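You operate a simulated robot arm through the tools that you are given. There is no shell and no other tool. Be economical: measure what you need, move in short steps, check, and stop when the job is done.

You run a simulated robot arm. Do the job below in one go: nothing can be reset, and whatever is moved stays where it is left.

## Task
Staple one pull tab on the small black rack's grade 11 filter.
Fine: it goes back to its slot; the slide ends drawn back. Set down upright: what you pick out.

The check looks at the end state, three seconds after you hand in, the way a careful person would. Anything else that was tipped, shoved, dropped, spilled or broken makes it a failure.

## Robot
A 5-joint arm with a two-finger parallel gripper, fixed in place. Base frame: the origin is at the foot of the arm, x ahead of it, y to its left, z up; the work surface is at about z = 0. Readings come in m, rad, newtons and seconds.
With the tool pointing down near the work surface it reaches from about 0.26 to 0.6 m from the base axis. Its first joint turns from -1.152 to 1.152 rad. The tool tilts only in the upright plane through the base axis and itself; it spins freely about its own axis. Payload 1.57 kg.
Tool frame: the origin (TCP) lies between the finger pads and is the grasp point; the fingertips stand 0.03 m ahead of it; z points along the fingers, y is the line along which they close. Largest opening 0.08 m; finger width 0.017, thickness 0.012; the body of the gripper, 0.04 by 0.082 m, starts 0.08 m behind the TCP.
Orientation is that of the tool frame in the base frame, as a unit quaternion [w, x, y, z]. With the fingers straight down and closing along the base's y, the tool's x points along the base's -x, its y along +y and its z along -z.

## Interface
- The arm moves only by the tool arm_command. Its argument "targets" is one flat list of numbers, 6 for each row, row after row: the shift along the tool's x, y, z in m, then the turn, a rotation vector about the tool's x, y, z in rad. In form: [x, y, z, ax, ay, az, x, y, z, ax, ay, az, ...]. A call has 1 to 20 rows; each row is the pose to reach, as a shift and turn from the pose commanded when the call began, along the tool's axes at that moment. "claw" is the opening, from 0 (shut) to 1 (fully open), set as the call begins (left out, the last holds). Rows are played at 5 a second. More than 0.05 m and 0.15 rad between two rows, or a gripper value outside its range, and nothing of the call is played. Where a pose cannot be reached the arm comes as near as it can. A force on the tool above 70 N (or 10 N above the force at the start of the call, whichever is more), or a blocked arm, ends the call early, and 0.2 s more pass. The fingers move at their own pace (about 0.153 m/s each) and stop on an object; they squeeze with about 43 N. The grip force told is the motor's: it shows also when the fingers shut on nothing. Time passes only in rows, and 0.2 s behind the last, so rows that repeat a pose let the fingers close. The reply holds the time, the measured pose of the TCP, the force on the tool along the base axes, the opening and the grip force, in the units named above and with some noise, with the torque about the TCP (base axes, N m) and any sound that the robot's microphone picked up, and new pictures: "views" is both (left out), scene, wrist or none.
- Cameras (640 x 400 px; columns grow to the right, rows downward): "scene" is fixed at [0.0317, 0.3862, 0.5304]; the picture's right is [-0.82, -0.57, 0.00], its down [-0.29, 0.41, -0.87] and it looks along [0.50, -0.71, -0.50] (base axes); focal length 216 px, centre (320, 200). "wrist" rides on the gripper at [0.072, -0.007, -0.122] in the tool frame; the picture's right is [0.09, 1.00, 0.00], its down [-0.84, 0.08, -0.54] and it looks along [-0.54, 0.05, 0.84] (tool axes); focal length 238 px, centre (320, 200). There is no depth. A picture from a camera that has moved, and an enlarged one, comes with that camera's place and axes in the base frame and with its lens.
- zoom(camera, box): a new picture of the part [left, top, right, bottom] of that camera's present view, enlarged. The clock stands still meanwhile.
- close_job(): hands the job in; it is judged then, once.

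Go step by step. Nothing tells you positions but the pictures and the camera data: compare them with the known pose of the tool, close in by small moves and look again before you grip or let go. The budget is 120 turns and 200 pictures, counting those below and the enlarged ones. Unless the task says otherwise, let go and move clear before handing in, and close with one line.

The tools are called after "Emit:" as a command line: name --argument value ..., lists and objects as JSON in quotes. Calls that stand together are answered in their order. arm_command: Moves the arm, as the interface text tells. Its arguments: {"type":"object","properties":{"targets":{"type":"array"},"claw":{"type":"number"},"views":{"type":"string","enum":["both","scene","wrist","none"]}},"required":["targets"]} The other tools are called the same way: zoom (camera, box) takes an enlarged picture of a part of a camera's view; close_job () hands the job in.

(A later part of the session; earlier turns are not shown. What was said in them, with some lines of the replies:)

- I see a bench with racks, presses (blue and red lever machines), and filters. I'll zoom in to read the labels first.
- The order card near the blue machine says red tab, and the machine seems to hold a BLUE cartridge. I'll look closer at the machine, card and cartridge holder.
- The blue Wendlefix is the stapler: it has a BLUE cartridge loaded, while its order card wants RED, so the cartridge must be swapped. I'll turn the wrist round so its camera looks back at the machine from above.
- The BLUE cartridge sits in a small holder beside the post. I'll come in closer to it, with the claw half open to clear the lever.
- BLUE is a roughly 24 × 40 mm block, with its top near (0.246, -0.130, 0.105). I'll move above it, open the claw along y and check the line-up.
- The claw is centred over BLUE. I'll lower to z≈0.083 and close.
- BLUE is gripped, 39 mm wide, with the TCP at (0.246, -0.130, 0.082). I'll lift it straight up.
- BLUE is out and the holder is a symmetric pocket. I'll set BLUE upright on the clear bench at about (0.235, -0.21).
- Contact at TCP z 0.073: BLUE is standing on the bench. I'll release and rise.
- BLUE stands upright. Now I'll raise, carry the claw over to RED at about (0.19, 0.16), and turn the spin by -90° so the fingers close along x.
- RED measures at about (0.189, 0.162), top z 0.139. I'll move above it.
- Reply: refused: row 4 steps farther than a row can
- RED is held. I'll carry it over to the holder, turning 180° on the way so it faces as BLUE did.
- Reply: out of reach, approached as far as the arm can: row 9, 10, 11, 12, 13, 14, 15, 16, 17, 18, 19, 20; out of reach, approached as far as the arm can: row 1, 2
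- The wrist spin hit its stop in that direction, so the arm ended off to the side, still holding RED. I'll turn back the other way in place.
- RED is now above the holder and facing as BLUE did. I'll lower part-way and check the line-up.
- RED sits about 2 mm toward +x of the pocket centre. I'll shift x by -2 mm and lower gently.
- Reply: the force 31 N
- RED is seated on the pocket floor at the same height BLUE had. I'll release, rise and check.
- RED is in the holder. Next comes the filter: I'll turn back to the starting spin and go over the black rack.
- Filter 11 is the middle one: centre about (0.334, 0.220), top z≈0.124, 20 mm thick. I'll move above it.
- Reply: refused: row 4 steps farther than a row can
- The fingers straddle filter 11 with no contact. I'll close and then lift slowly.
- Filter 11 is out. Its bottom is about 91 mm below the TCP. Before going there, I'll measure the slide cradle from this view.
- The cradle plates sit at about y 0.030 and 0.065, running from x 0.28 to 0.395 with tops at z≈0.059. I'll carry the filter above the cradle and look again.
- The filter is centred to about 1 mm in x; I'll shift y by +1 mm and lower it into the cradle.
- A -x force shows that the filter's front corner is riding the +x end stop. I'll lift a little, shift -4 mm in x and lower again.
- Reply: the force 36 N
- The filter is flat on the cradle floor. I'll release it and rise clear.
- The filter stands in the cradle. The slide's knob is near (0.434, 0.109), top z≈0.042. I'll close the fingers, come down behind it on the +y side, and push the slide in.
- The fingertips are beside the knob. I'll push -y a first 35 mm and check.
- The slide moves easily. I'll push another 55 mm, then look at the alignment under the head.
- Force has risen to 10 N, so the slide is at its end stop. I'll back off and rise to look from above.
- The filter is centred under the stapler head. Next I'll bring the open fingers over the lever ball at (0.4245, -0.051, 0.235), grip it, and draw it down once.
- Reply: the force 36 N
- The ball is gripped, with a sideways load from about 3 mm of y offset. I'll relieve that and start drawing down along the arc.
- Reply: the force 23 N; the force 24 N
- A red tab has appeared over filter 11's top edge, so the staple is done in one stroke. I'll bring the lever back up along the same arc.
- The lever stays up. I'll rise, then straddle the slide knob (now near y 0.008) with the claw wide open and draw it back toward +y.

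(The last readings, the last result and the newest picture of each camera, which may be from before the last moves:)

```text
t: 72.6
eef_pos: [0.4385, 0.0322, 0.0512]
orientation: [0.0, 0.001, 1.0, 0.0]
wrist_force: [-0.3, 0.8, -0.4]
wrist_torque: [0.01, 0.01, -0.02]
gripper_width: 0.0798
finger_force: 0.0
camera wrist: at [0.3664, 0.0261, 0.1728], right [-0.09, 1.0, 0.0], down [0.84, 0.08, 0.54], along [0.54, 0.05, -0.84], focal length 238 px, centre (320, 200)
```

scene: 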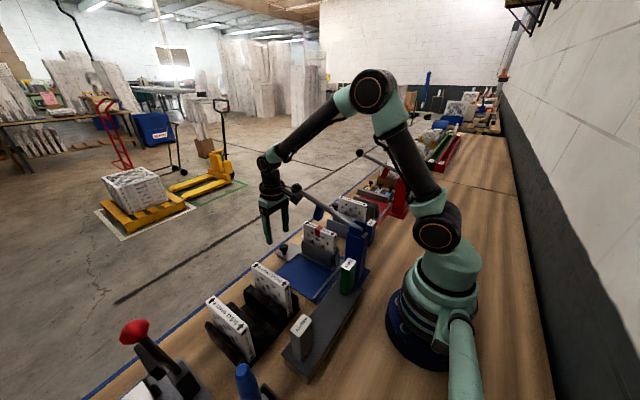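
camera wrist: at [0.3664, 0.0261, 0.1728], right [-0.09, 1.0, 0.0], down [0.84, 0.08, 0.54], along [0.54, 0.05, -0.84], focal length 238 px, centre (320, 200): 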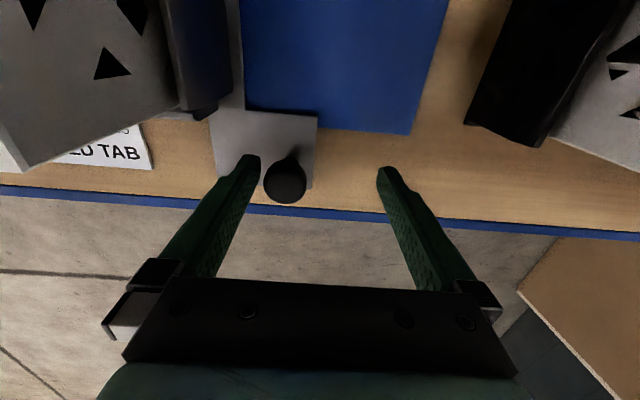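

Emit:
arm_command --targets '[0, 0.006, 0, 0, 0, 0, 0, 0.014, 0, 0, 0, 0, 0, 0.024, 0, 0, 0, 0, 0, 0.034, 0, 0, 0, 0, 0, 0.044, 0, 0, 0, 0, 0, 0.054, 0, 0, 0, 0, 0, 0.064, 0, 0, 0, 0, 0, 0.074, 0, 0, 0, 0, 0, 0.084, 0, 0, 0, 0, 0, 0.092, 0, 0, 0, 0, 0, 0.098, 0, 0, 0, 0]'

Emit:
arm_command --targets '[0, 0.003, 0, 0, 0, 0, 0, 0.006, 0, 0, 0, 0]' --views "wrist"

```text
t: 75.0
eef_pos: [0.4397, 0.1299, 0.0531]
orientation: [0.001, 0.001, 1.0, 0.0]
wrist_force: [-1.0, -0.6, -0.9]
wrist_torque: [0.01, -0.02, 0.0]
gripper_width: 0.0802
finger_force: 0.0
camera wrist: at [0.3675, 0.1246, 0.174], right [-0.09, 1.0, 0.0], down [0.84, 0.08, 0.54], along [0.54, 0.05, -0.84], focal length 238 px, centre (320, 200)
```

scene: 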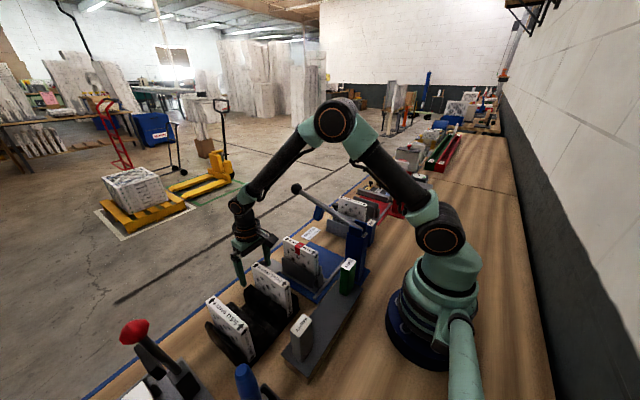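
wrist: 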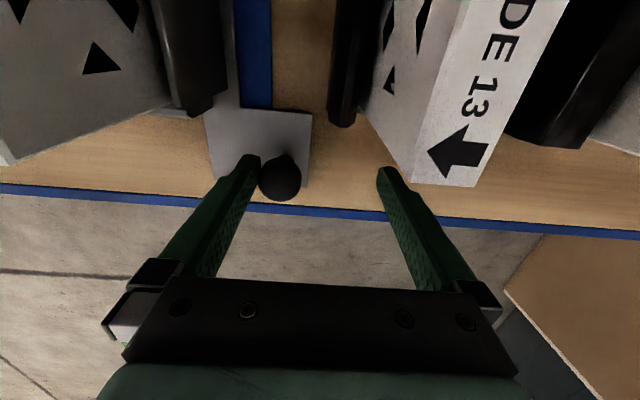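

```text
t: 75.6
eef_pos: [0.4399, 0.1366, 0.0533]
orientation: [0.0, 0.001, 1.0, 0.0]
wrist_force: [0.3, -4.9, 1.0]
wrist_torque: [-0.16, -0.05, 0.02]
gripper_width: 0.0802
finger_force: 0.0
camera wrist: at [0.3675, 0.13, 0.174], right [-0.09, 1.0, 0.0], down [0.84, 0.08, 0.54], along [0.54, 0.05, -0.84], focal length 238 px, centre (320, 200)
```

wrist: 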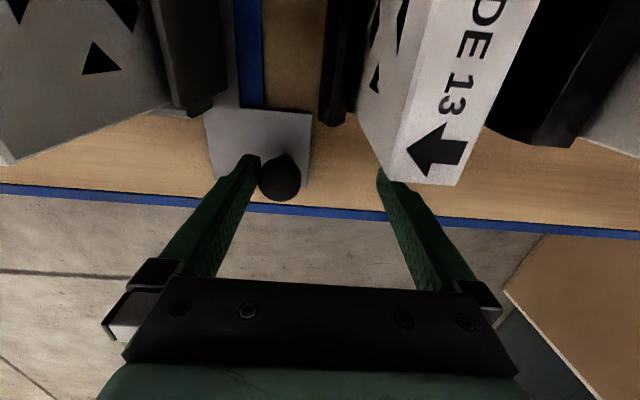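

Emit:
arm_command --targets '[0, 0.0015, 0, 0, 0, 0]' --views "none"

Emit:
arm_command --targets '[0, -0.006, 0, 0, 0, 0, 0, -0.006, -0.04, 0, 0, 0, 0, -0.006, -0.08, 0, 0, 0, 0, -0.006, -0.12, 0, 0, 0, 0.02, -0.006, -0.16, 0, 0, 0, 0.05, -0.02, -0.19, 0, 0, 0, 0.08, -0.04, -0.21, 0, 0, 0, 0.106, -0.065, -0.22, 0, 0, 0]' --claw 1

Emit:
zoom --camera "wrist" --box '[200, 40, 440, 190]'

Emit:
zoom --camera "scene" --box '[220, 180, 380, 300]'

```text
t: 76.0
eef_pos: [0.4393, 0.1367, 0.0531]
orientation: [-0.002, 0.002, 1.0, -0.001]
wrist_force: [2.9, -18.3, 3.7]
wrist_torque: [-0.58, -0.1, -0.02]
gripper_width: 0.0801
finger_force: 0.0
```

```text
t: 77.8
eef_pos: [0.3321, 0.0733, 0.273]
orientation: [0.0, 0.001, 1.0, 0.0]
wrist_force: [1.1, 0.2, 0.1]
wrist_torque: [0.03, -0.01, -0.01]
gripper_width: 0.0798
finger_force: 0.1
camera wrist: at [0.2606, 0.0668, 0.3941], right [-0.09, 1.0, 0.0], down [0.84, 0.08, 0.54], along [0.54, 0.05, -0.84], focal length 238 px, centre (320, 200)
```

scene: 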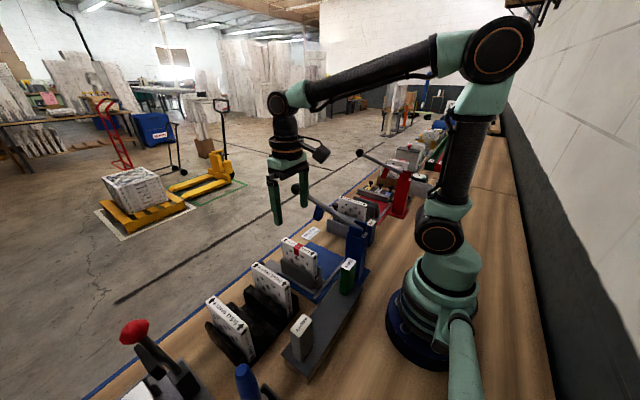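
wrist: 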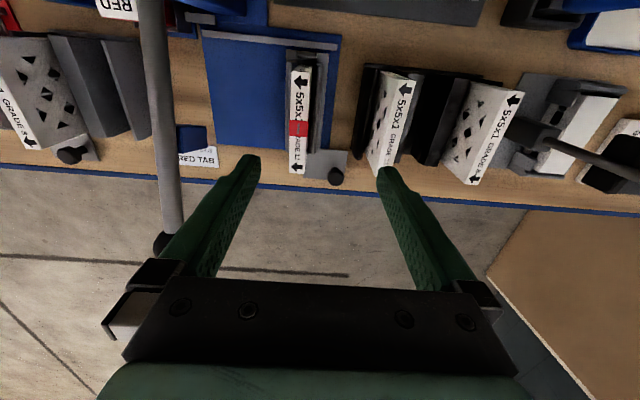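

```text
2.67 times, centred on (320, 115) of wrist
camera zoom: at [0.2606, 0.0668, 0.3941], right [-0.09, 1.0, 0.0], down [0.84, 0.08, 0.54], along [0.54, 0.05, -0.84], focal length 636 px, centre (320, 427)
```

zoom: 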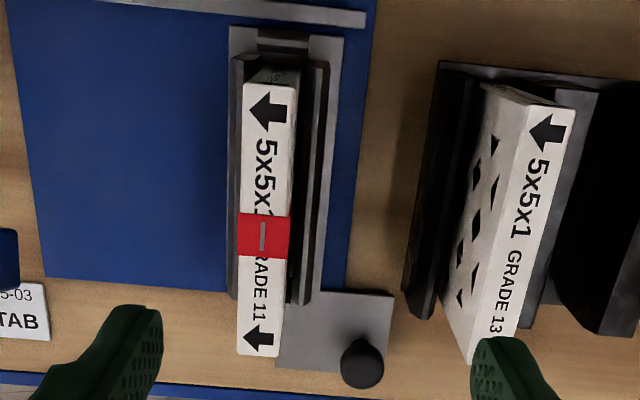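

```text
3.33 times, centred on (300, 240) of scene
camera zoom: at [0.0317, 0.3862, 0.5304], right [-0.82, -0.57, 0.0], down [-0.29, 0.41, -0.87], along [0.5, -0.71, -0.5], focal length 719 px, centre (387, 67)
```

zoom: 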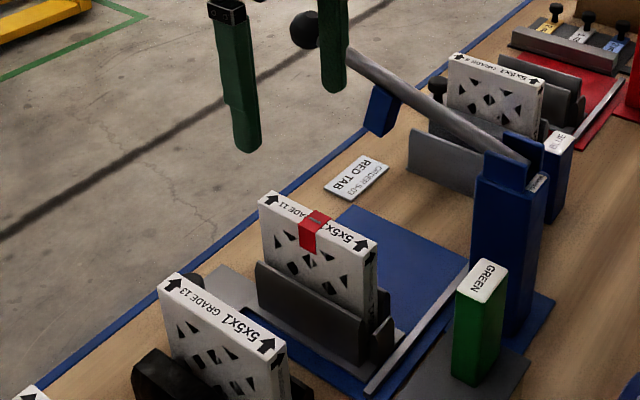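

The slide is fully drawn back and the red tab sits at mid-length of the filter. I'll grip the filter clear of the tab, at x≈0.309, and return it.

Emit:
arm_command --targets '[0.0115, -0.012, 0.03, 0, 0, 0, 0.023, -0.0235, 0.06, 0, 0, 0, 0.023, -0.0235, 0.09, 0, 0, 0, 0.023, -0.0235, 0.11, 0, 0, 0]' --claw 0.5

Emit:
zoom --camera "wrist" --box '[200, 80, 440, 230]'

```text
t: 78.8
eef_pos: [0.3102, 0.049, 0.1616]
orientation: [0.0, 0.001, 1.0, 0.0]
wrist_force: [0.2, -0.2, 1.1]
wrist_torque: [0.04, 0.01, 0.01]
gripper_width: 0.0399
finger_force: 0.1
camera wrist: at [0.2383, 0.043, 0.2835], right [-0.09, 1.0, 0.0], down [0.84, 0.08, 0.54], along [0.54, 0.05, -0.84], focal length 238 px, centre (320, 200)
```

scene: 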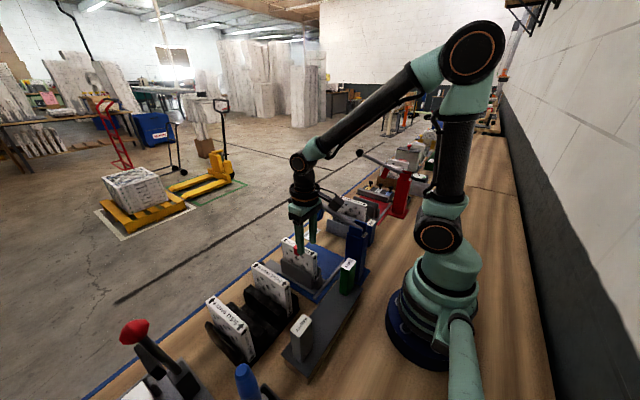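
wrist: 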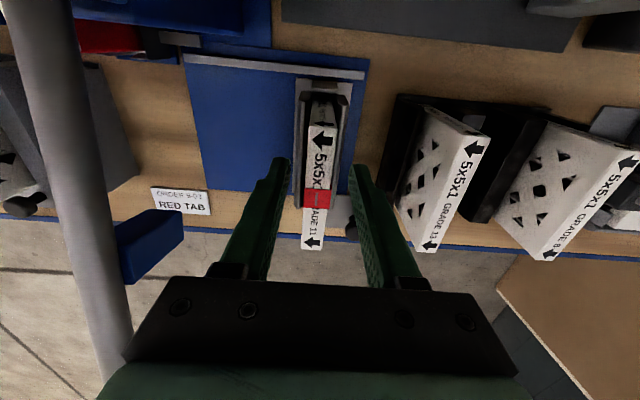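

```text
2.67 times, centred on (320, 155) of wrist
camera zoom: at [0.2383, 0.043, 0.2835], right [-0.09, 1.0, 0.0], down [0.84, 0.08, 0.54], along [0.54, 0.05, -0.84], focal length 636 px, centre (320, 320)
```

zoom: 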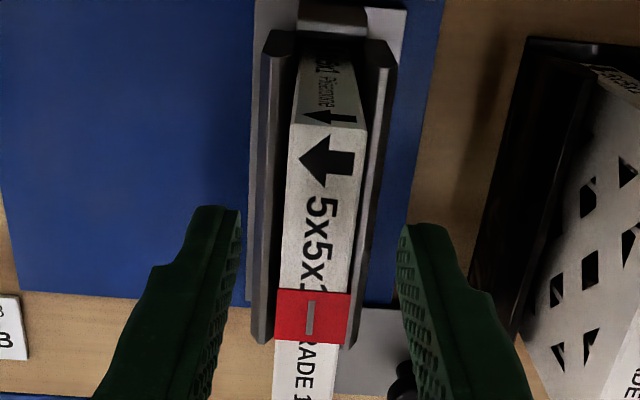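

Emit:
arm_command --targets '[0, 0, 0.025, 0, 0, 0, 0, 0, 0.049, 0, 0, 0]' --views "none"

Emit:
arm_command --targets '[0, 0, 0, 0, 0, 0, 0, 0, 0, 0, 0, 0, 0, 0, 0, 0, 0, 0]' --claw 0.1 --views "wrist"

Emit:
zoom --camera "scene" --box '[250, 210, 378, 300]'

```text
t: 79.4
eef_pos: [0.3121, 0.0494, 0.1141]
orientation: [0.0, 0.001, 1.0, 0.0]
wrist_force: [-0.2, 0.6, 1.4]
wrist_torque: [-0.03, 0.02, -0.04]
gripper_width: 0.0398
finger_force: 0.0
```

```text
t: 80.2
eef_pos: [0.3102, 0.0504, 0.1133]
orientation: [-0.001, 0.001, 1.0, 0.0]
wrist_force: [-0.2, -1.0, -0.7]
wrist_torque: [0.02, 0.03, 0.0]
gripper_width: 0.0196
finger_force: 33.4
camera wrist: at [0.2382, 0.0435, 0.235], right [-0.09, 1.0, 0.0], down [0.84, 0.08, 0.54], along [0.54, 0.05, -0.84], focal length 238 px, centre (320, 200)
```

wrist: 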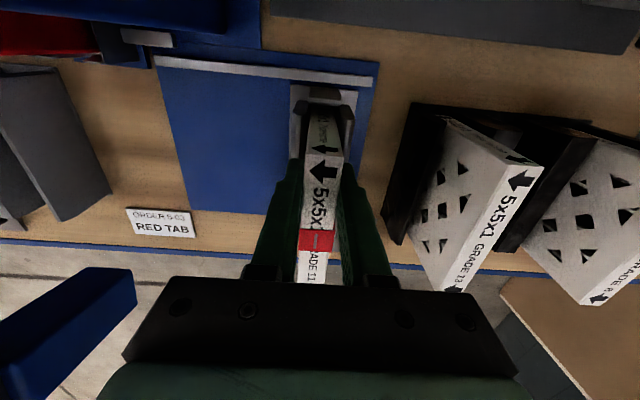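

```text
4.44 times, centred on (314, 255) of scene
camera zoom: at [0.0317, 0.3862, 0.5304], right [-0.82, -0.57, 0.0], down [-0.29, 0.41, -0.87], along [0.5, -0.71, -0.5], focal length 959 px, centre (347, -44)
```

zoom: 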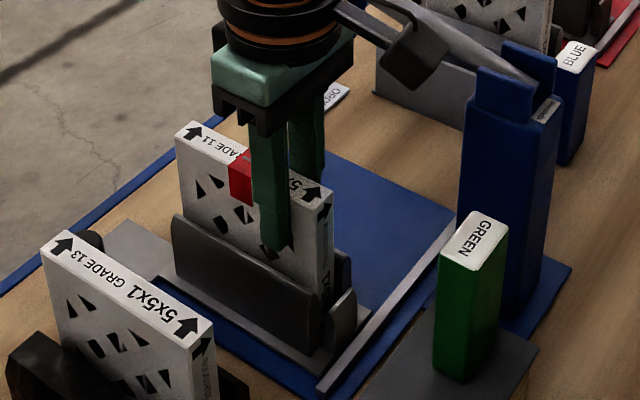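

Emit:
arm_command --targets '[0, 0, -0.02, 0, 0, 0, 0, 0, -0.06, 0, 0, 0, 0, 0, -0.1, 0, 0, 0, 0, 0, -0.145, 0, 0, 0, 0, 0.045, -0.15, 0, 0, 0, 0, 0.09, -0.15, 0, 0, 0, 0, 0.135, -0.15, 0, 0, 0, 0, 0.168, -0.15, 0, 0, 0]'

Emit:
zoom --camera "wrist" --box '[200, 40, 440, 190]'

Emit:
zoom --camera "scene" --box '[180, 210, 340, 360]'

```text
t: 82.0
eef_pos: [0.3094, 0.2172, 0.2633]
orientation: [0.0, 0.0, 1.0, 0.0]
wrist_force: [-0.4, 0.9, -0.3]
wrist_torque: [-0.03, 0.04, 0.01]
gripper_width: 0.0193
finger_force: 33.1
camera wrist: at [0.2384, 0.2113, 0.3855], right [-0.09, 1.0, 0.0], down [0.84, 0.08, 0.54], along [0.54, 0.05, -0.84], focal length 238 px, centre (320, 200)
```

scene: 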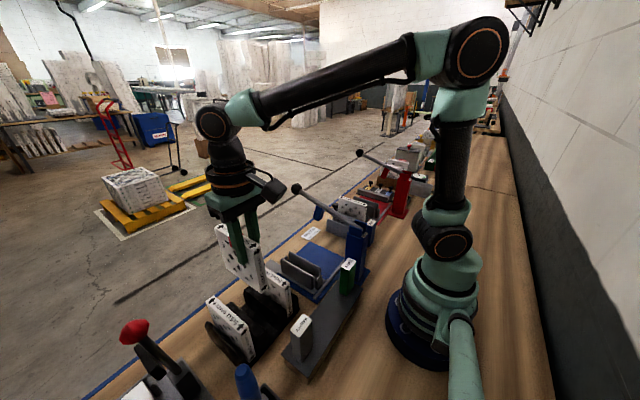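
wrist: 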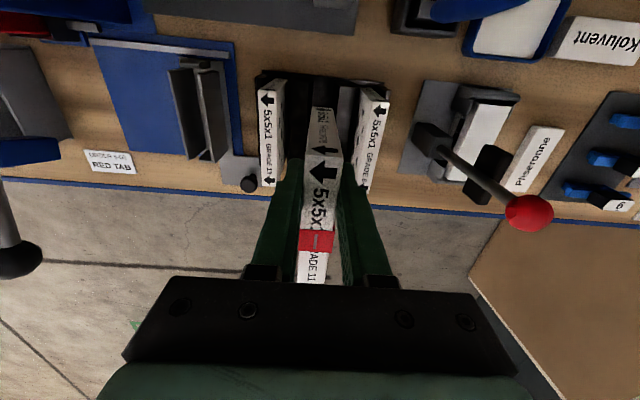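

```text
2.67 times, centred on (320, 115) of wrist
camera zoom: at [0.2384, 0.2113, 0.3855], right [-0.09, 1.0, 0.0], down [0.84, 0.08, 0.54], along [0.54, 0.05, -0.84], focal length 636 px, centre (320, 427)
```

zoom: 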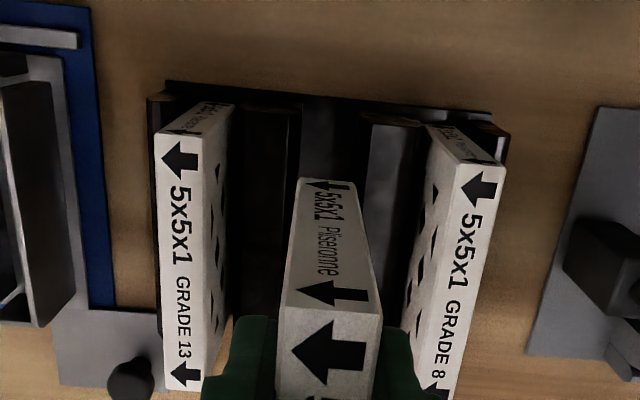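

```text
2.67 times, centred on (260, 285) of scene
camera zoom: at [0.0317, 0.3861, 0.5304], right [-0.82, -0.57, 0.0], down [-0.29, 0.41, -0.87], along [0.5, -0.71, -0.5], focal length 576 px, centre (480, -27)
```

zoom: 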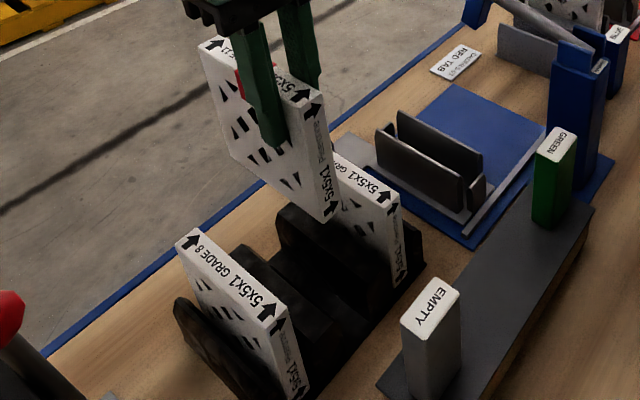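

I'll shift +2.5 mm toward the slot centre, lower part-way and check.

Emit:
arm_command --targets '[0, 0.0025, 0.03, 0, 0, 0, 0, 0.0025, 0.065, 0, 0, 0, 0, 0.0025, 0.08, 0, 0, 0]' --views "wrist"

Emit:
zoom --camera "wrist" --box '[240, 50, 400, 150]'

Emit:
zoom --camera "scene" --box '[190, 240, 318, 360]'

```text
t: 82.8
eef_pos: [0.3105, 0.2203, 0.1827]
orientation: [-0.001, 0.001, 1.0, 0.0]
wrist_force: [-0.3, -0.2, -0.2]
wrist_torque: [0.01, -0.01, 0.01]
gripper_width: 0.0195
finger_force: 33.6
camera wrist: at [0.2389, 0.2141, 0.3048], right [-0.09, 1.0, 0.0], down [0.84, 0.08, 0.54], along [0.54, 0.05, -0.84], focal length 238 px, centre (320, 200)
```

wrist: 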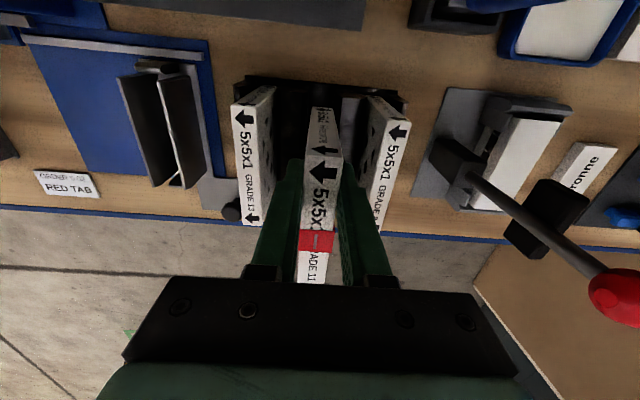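

```text
4.00 times, centred on (320, 100) of wrist
camera zoom: at [0.2389, 0.2141, 0.3048], right [-0.09, 1.0, 0.0], down [0.84, 0.08, 0.54], along [0.54, 0.05, -0.84], focal length 953 px, centre (320, 600)
```

zoom: 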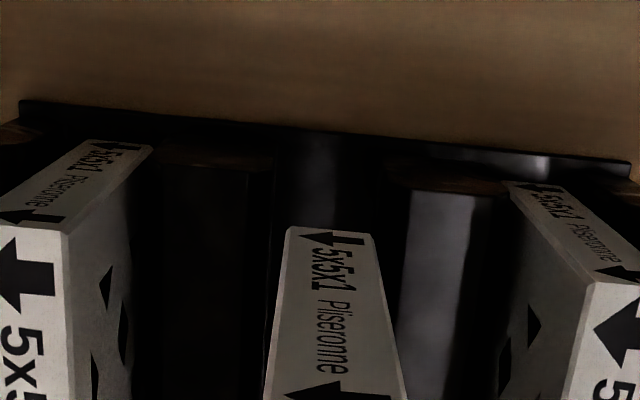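

```text
3.33 times, centred on (254, 300) of scene
camera zoom: at [0.0317, 0.3862, 0.5304], right [-0.82, -0.57, 0.0], down [-0.29, 0.41, -0.87], along [0.5, -0.71, -0.5], focal length 719 px, centre (540, -133)
```

zoom: 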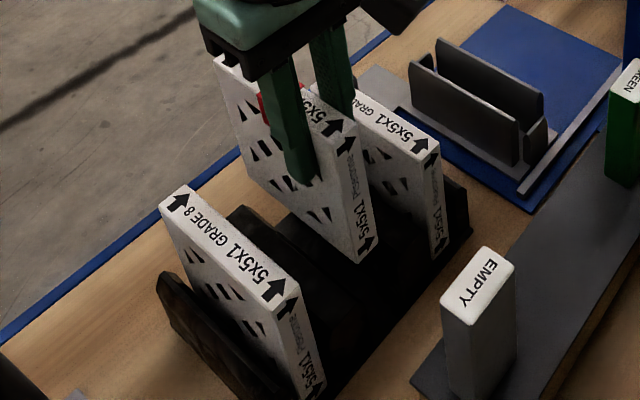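

Slot and filter line up within about 1 mm. I'll lower in stages.

Emit:
arm_command --targets '[0.001, 0, 0.015, 0, 0, 0, 0.001, 0, 0.03, 0, 0, 0, 0.001, 0, 0.04, 0, 0, 0]' --views "wrist"

Emit:
zoom --camera "scene" --box '[190, 240, 318, 360]'

```text
t: 83.6
eef_pos: [0.3094, 0.22, 0.1429]
orientation: [0.001, 0.001, 1.0, 0.0]
wrist_force: [0.4, -0.7, -1.0]
wrist_torque: [-0.01, 0.01, 0.0]
gripper_width: 0.0193
finger_force: 33.1
camera wrist: at [0.2373, 0.2137, 0.2645], right [-0.09, 1.0, 0.0], down [0.84, 0.08, 0.54], along [0.54, 0.05, -0.84], focal length 238 px, centre (320, 200)
```

wrist: 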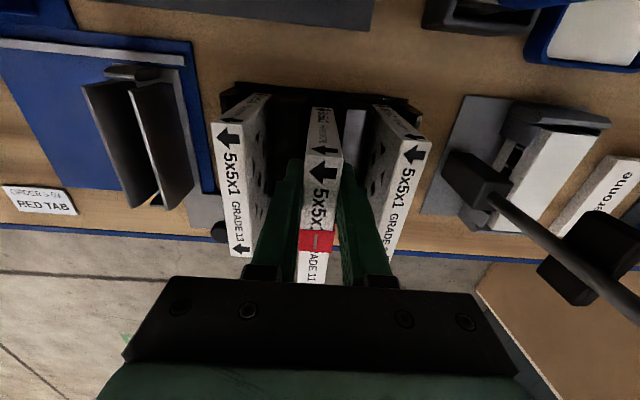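

```text
3.33 times, centred on (254, 300) of scene
camera zoom: at [0.0317, 0.3862, 0.5304], right [-0.82, -0.57, 0.0], down [-0.29, 0.41, -0.87], along [0.5, -0.71, -0.5], focal length 719 px, centre (540, -133)
```

zoom: 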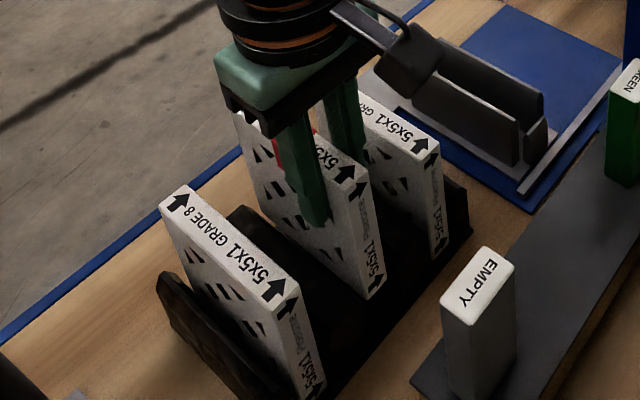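

Emit:
arm_command --targets '[0, 0, 0.008, 0, 0, 0, 0, 0, 0.016, 0, 0, 0, 0, 0, 0.022, 0, 0, 0]' --views "none"

Emit:
arm_command --targets '[0, 0, 0.003, 0, 0, 0, 0, 0, 0.006, 0, 0, 0]' --views "none"

```text
t: 84.4
eef_pos: [0.3088, 0.2197, 0.1216]
orientation: [0.0, 0.002, 1.0, 0.0]
wrist_force: [0.4, 0.1, -0.1]
wrist_torque: [0.03, 0.02, -0.03]
gripper_width: 0.0195
finger_force: 33.0
```

```text
t: 85.0
eef_pos: [0.311, 0.2201, 0.115]
orientation: [-0.001, 0.001, 1.0, -0.001]
wrist_force: [-0.1, 0.4, -0.5]
wrist_torque: [0.02, 0.04, 0.0]
gripper_width: 0.0194
finger_force: 33.1
```

Emit:
arm_command --targets '[0, 0, 0.0015, 0, 0, 0, 0, 0, 0.003, 0, 0, 0]' --views "wrist"

Emit:
zoom --camera "scene" --box '[190, 240, 318, 360]'

```text
t: 85.6
eef_pos: [0.3089, 0.22, 0.1139]
orientation: [0.0, 0.0, 1.0, 0.0]
wrist_force: [0.0, 0.3, -1.1]
wrist_torque: [0.0, 0.02, -0.02]
gripper_width: 0.0195
finger_force: 33.4
camera wrist: at [0.2371, 0.2141, 0.2341], right [-0.09, 1.0, 0.0], down [0.84, 0.08, 0.54], along [0.54, 0.05, -0.84], focal length 238 px, centre (320, 200)
```

wrist: 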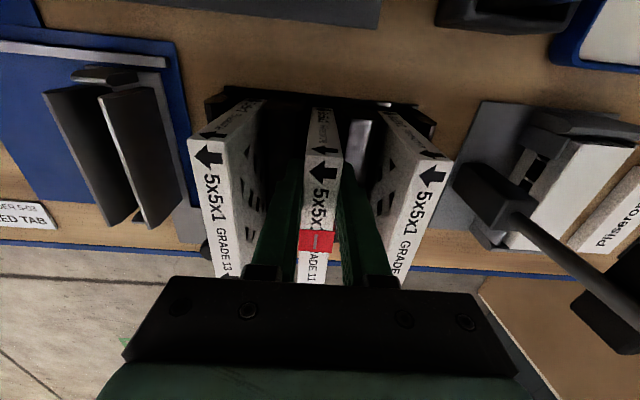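

```text
3.33 times, centred on (254, 300) of scene
camera zoom: at [0.0317, 0.3862, 0.5304], right [-0.82, -0.57, 0.0], down [-0.29, 0.41, -0.87], along [0.5, -0.71, -0.5], focal length 719 px, centre (540, -133)
```

zoom: 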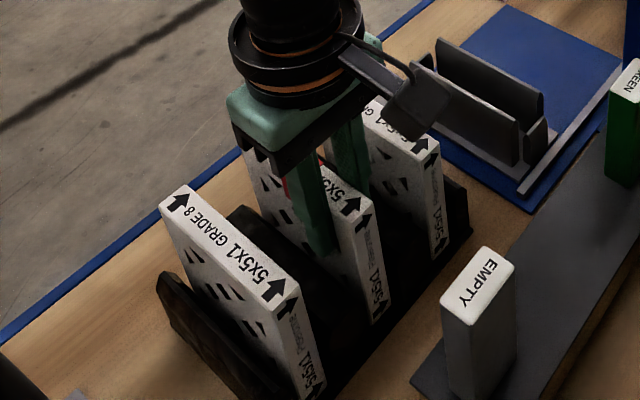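

Emit:
arm_command --targets '[0, 0, 0.001, 0, 0, 0, 0, 0, 0.002, 0, 0, 0]' --views "none"

Emit:
arm_command --targets '[0, 0, 0.001, 0, 0, 0, 0, 0, 0.002, 0, 0, 0]' --views "none"

```text
t: 86.2
eef_pos: [0.3088, 0.2196, 0.111]
orientation: [0.0, 0.001, 1.0, -0.001]
wrist_force: [0.5, 1.4, -0.4]
wrist_torque: [0.01, -0.03, 0.0]
gripper_width: 0.0193
finger_force: 33.5
```

```text
t: 86.8
eef_pos: [0.3092, 0.2207, 0.1092]
orientation: [0.001, 0.001, 1.0, 0.0]
wrist_force: [-1.2, -0.2, 3.1]
wrist_torque: [0.02, -0.11, -0.01]
gripper_width: 0.0191
finger_force: 33.4
```

Emit:
arm_command --targets '[0, 0, 0.001, 0, 0, 0]' --views "none"

Emit:
arm_command --targets '[0, 0, -0.001, 0, 0, 0, 0, 0, -0.001, 0, 0, 0]' --claw 0.5 --views "none"

Emit:
arm_command --targets '[0, 0, -0.03, 0, 0, 0, 0, 0, -0.07, 0, 0, 0, 0, 0, -0.11, 0, 0, 0, 0, 0, -0.15, 0, 0, 0, 0, 0, -0.19, 0, 0, 0]'

Emit:
zoom --camera "wrist" --box '[200, 40, 440, 190]'

Emit:
zoom --camera "scene" --box '[180, 220, 340, 370]'

```text
t: 87.2
eef_pos: [0.3096, 0.2213, 0.1089]
orientation: [0.0, -0.001, 1.0, 0.001]
wrist_force: [-6.9, -1.5, 20.8]
wrist_torque: [-0.14, 0.03, -0.05]
gripper_width: 0.0193
finger_force: 33.5
```

```text
t: 87.8
eef_pos: [0.3086, 0.2213, 0.109]
orientation: [0.0, 0.001, 1.0, 0.0]
wrist_force: [0.0, 0.8, -0.4]
wrist_torque: [-0.01, -0.02, 0.01]
gripper_width: 0.0401
finger_force: 0.0
```

```text
t: 89.0
eef_pos: [0.3118, 0.2174, 0.2986]
orientation: [-0.001, 0.0, 1.0, 0.0]
wrist_force: [-0.2, 0.4, 0.8]
wrist_torque: [0.03, -0.01, 0.01]
gripper_width: 0.0399
finger_force: 0.2
camera wrist: at [0.2386, 0.2127, 0.4201], right [-0.09, 1.0, 0.0], down [0.84, 0.08, 0.54], along [0.54, 0.05, -0.84], focal length 238 px, centre (320, 200)
```

scene: 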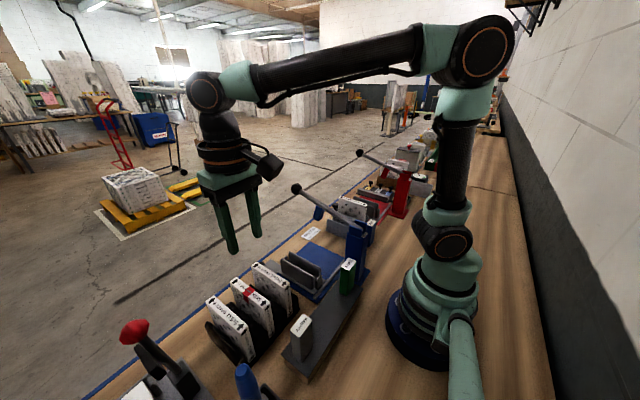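
wrist: 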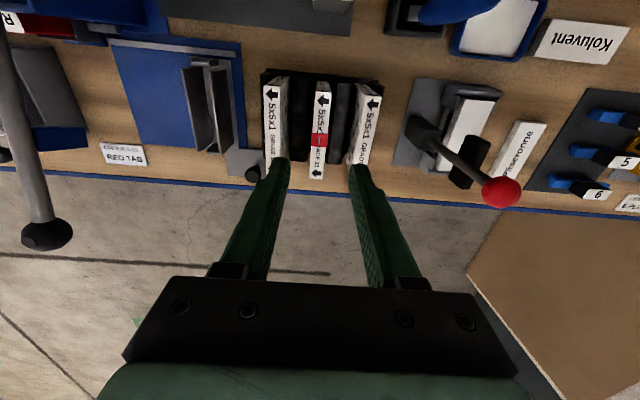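

```text
2.67 times, centred on (320, 115) of wrist
camera zoom: at [0.2386, 0.2127, 0.4201], right [-0.09, 1.0, 0.0], down [0.84, 0.08, 0.54], along [0.54, 0.05, -0.84], focal length 636 px, centre (320, 427)
```

zoom: 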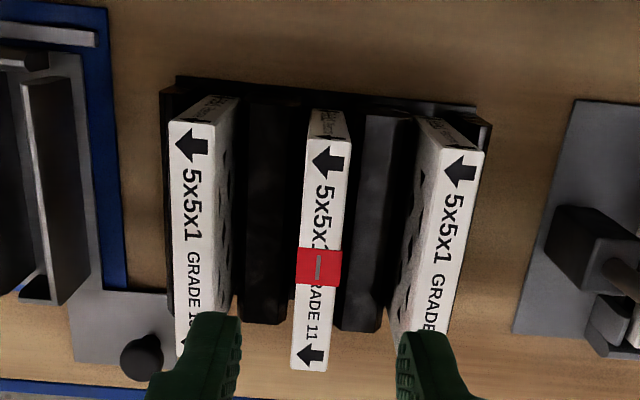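

```text
2.67 times, centred on (260, 295) of scene
camera zoom: at [0.0317, 0.3862, 0.5304], right [-0.82, -0.57, 0.0], down [-0.29, 0.41, -0.87], along [0.5, -0.71, -0.5], focal length 576 px, centre (480, -53)
```

zoom: 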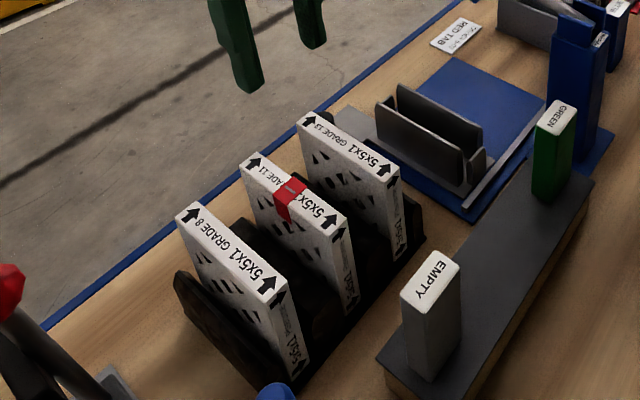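

Filter 11 is back in the middle slot with its red tab and the slide is drawn back at its stop. The lever is up, and BLUE was last seen standing upright on the bench, so I'm handing in.

Emit:
close_job

```text
The job is handed in.
```

The grade 11 filter now has one red pull tab, as the order card asks, and is back in its slot. The slide is drawn back, and the BLUE cartridge I swapped for RED stands upright on the bench.
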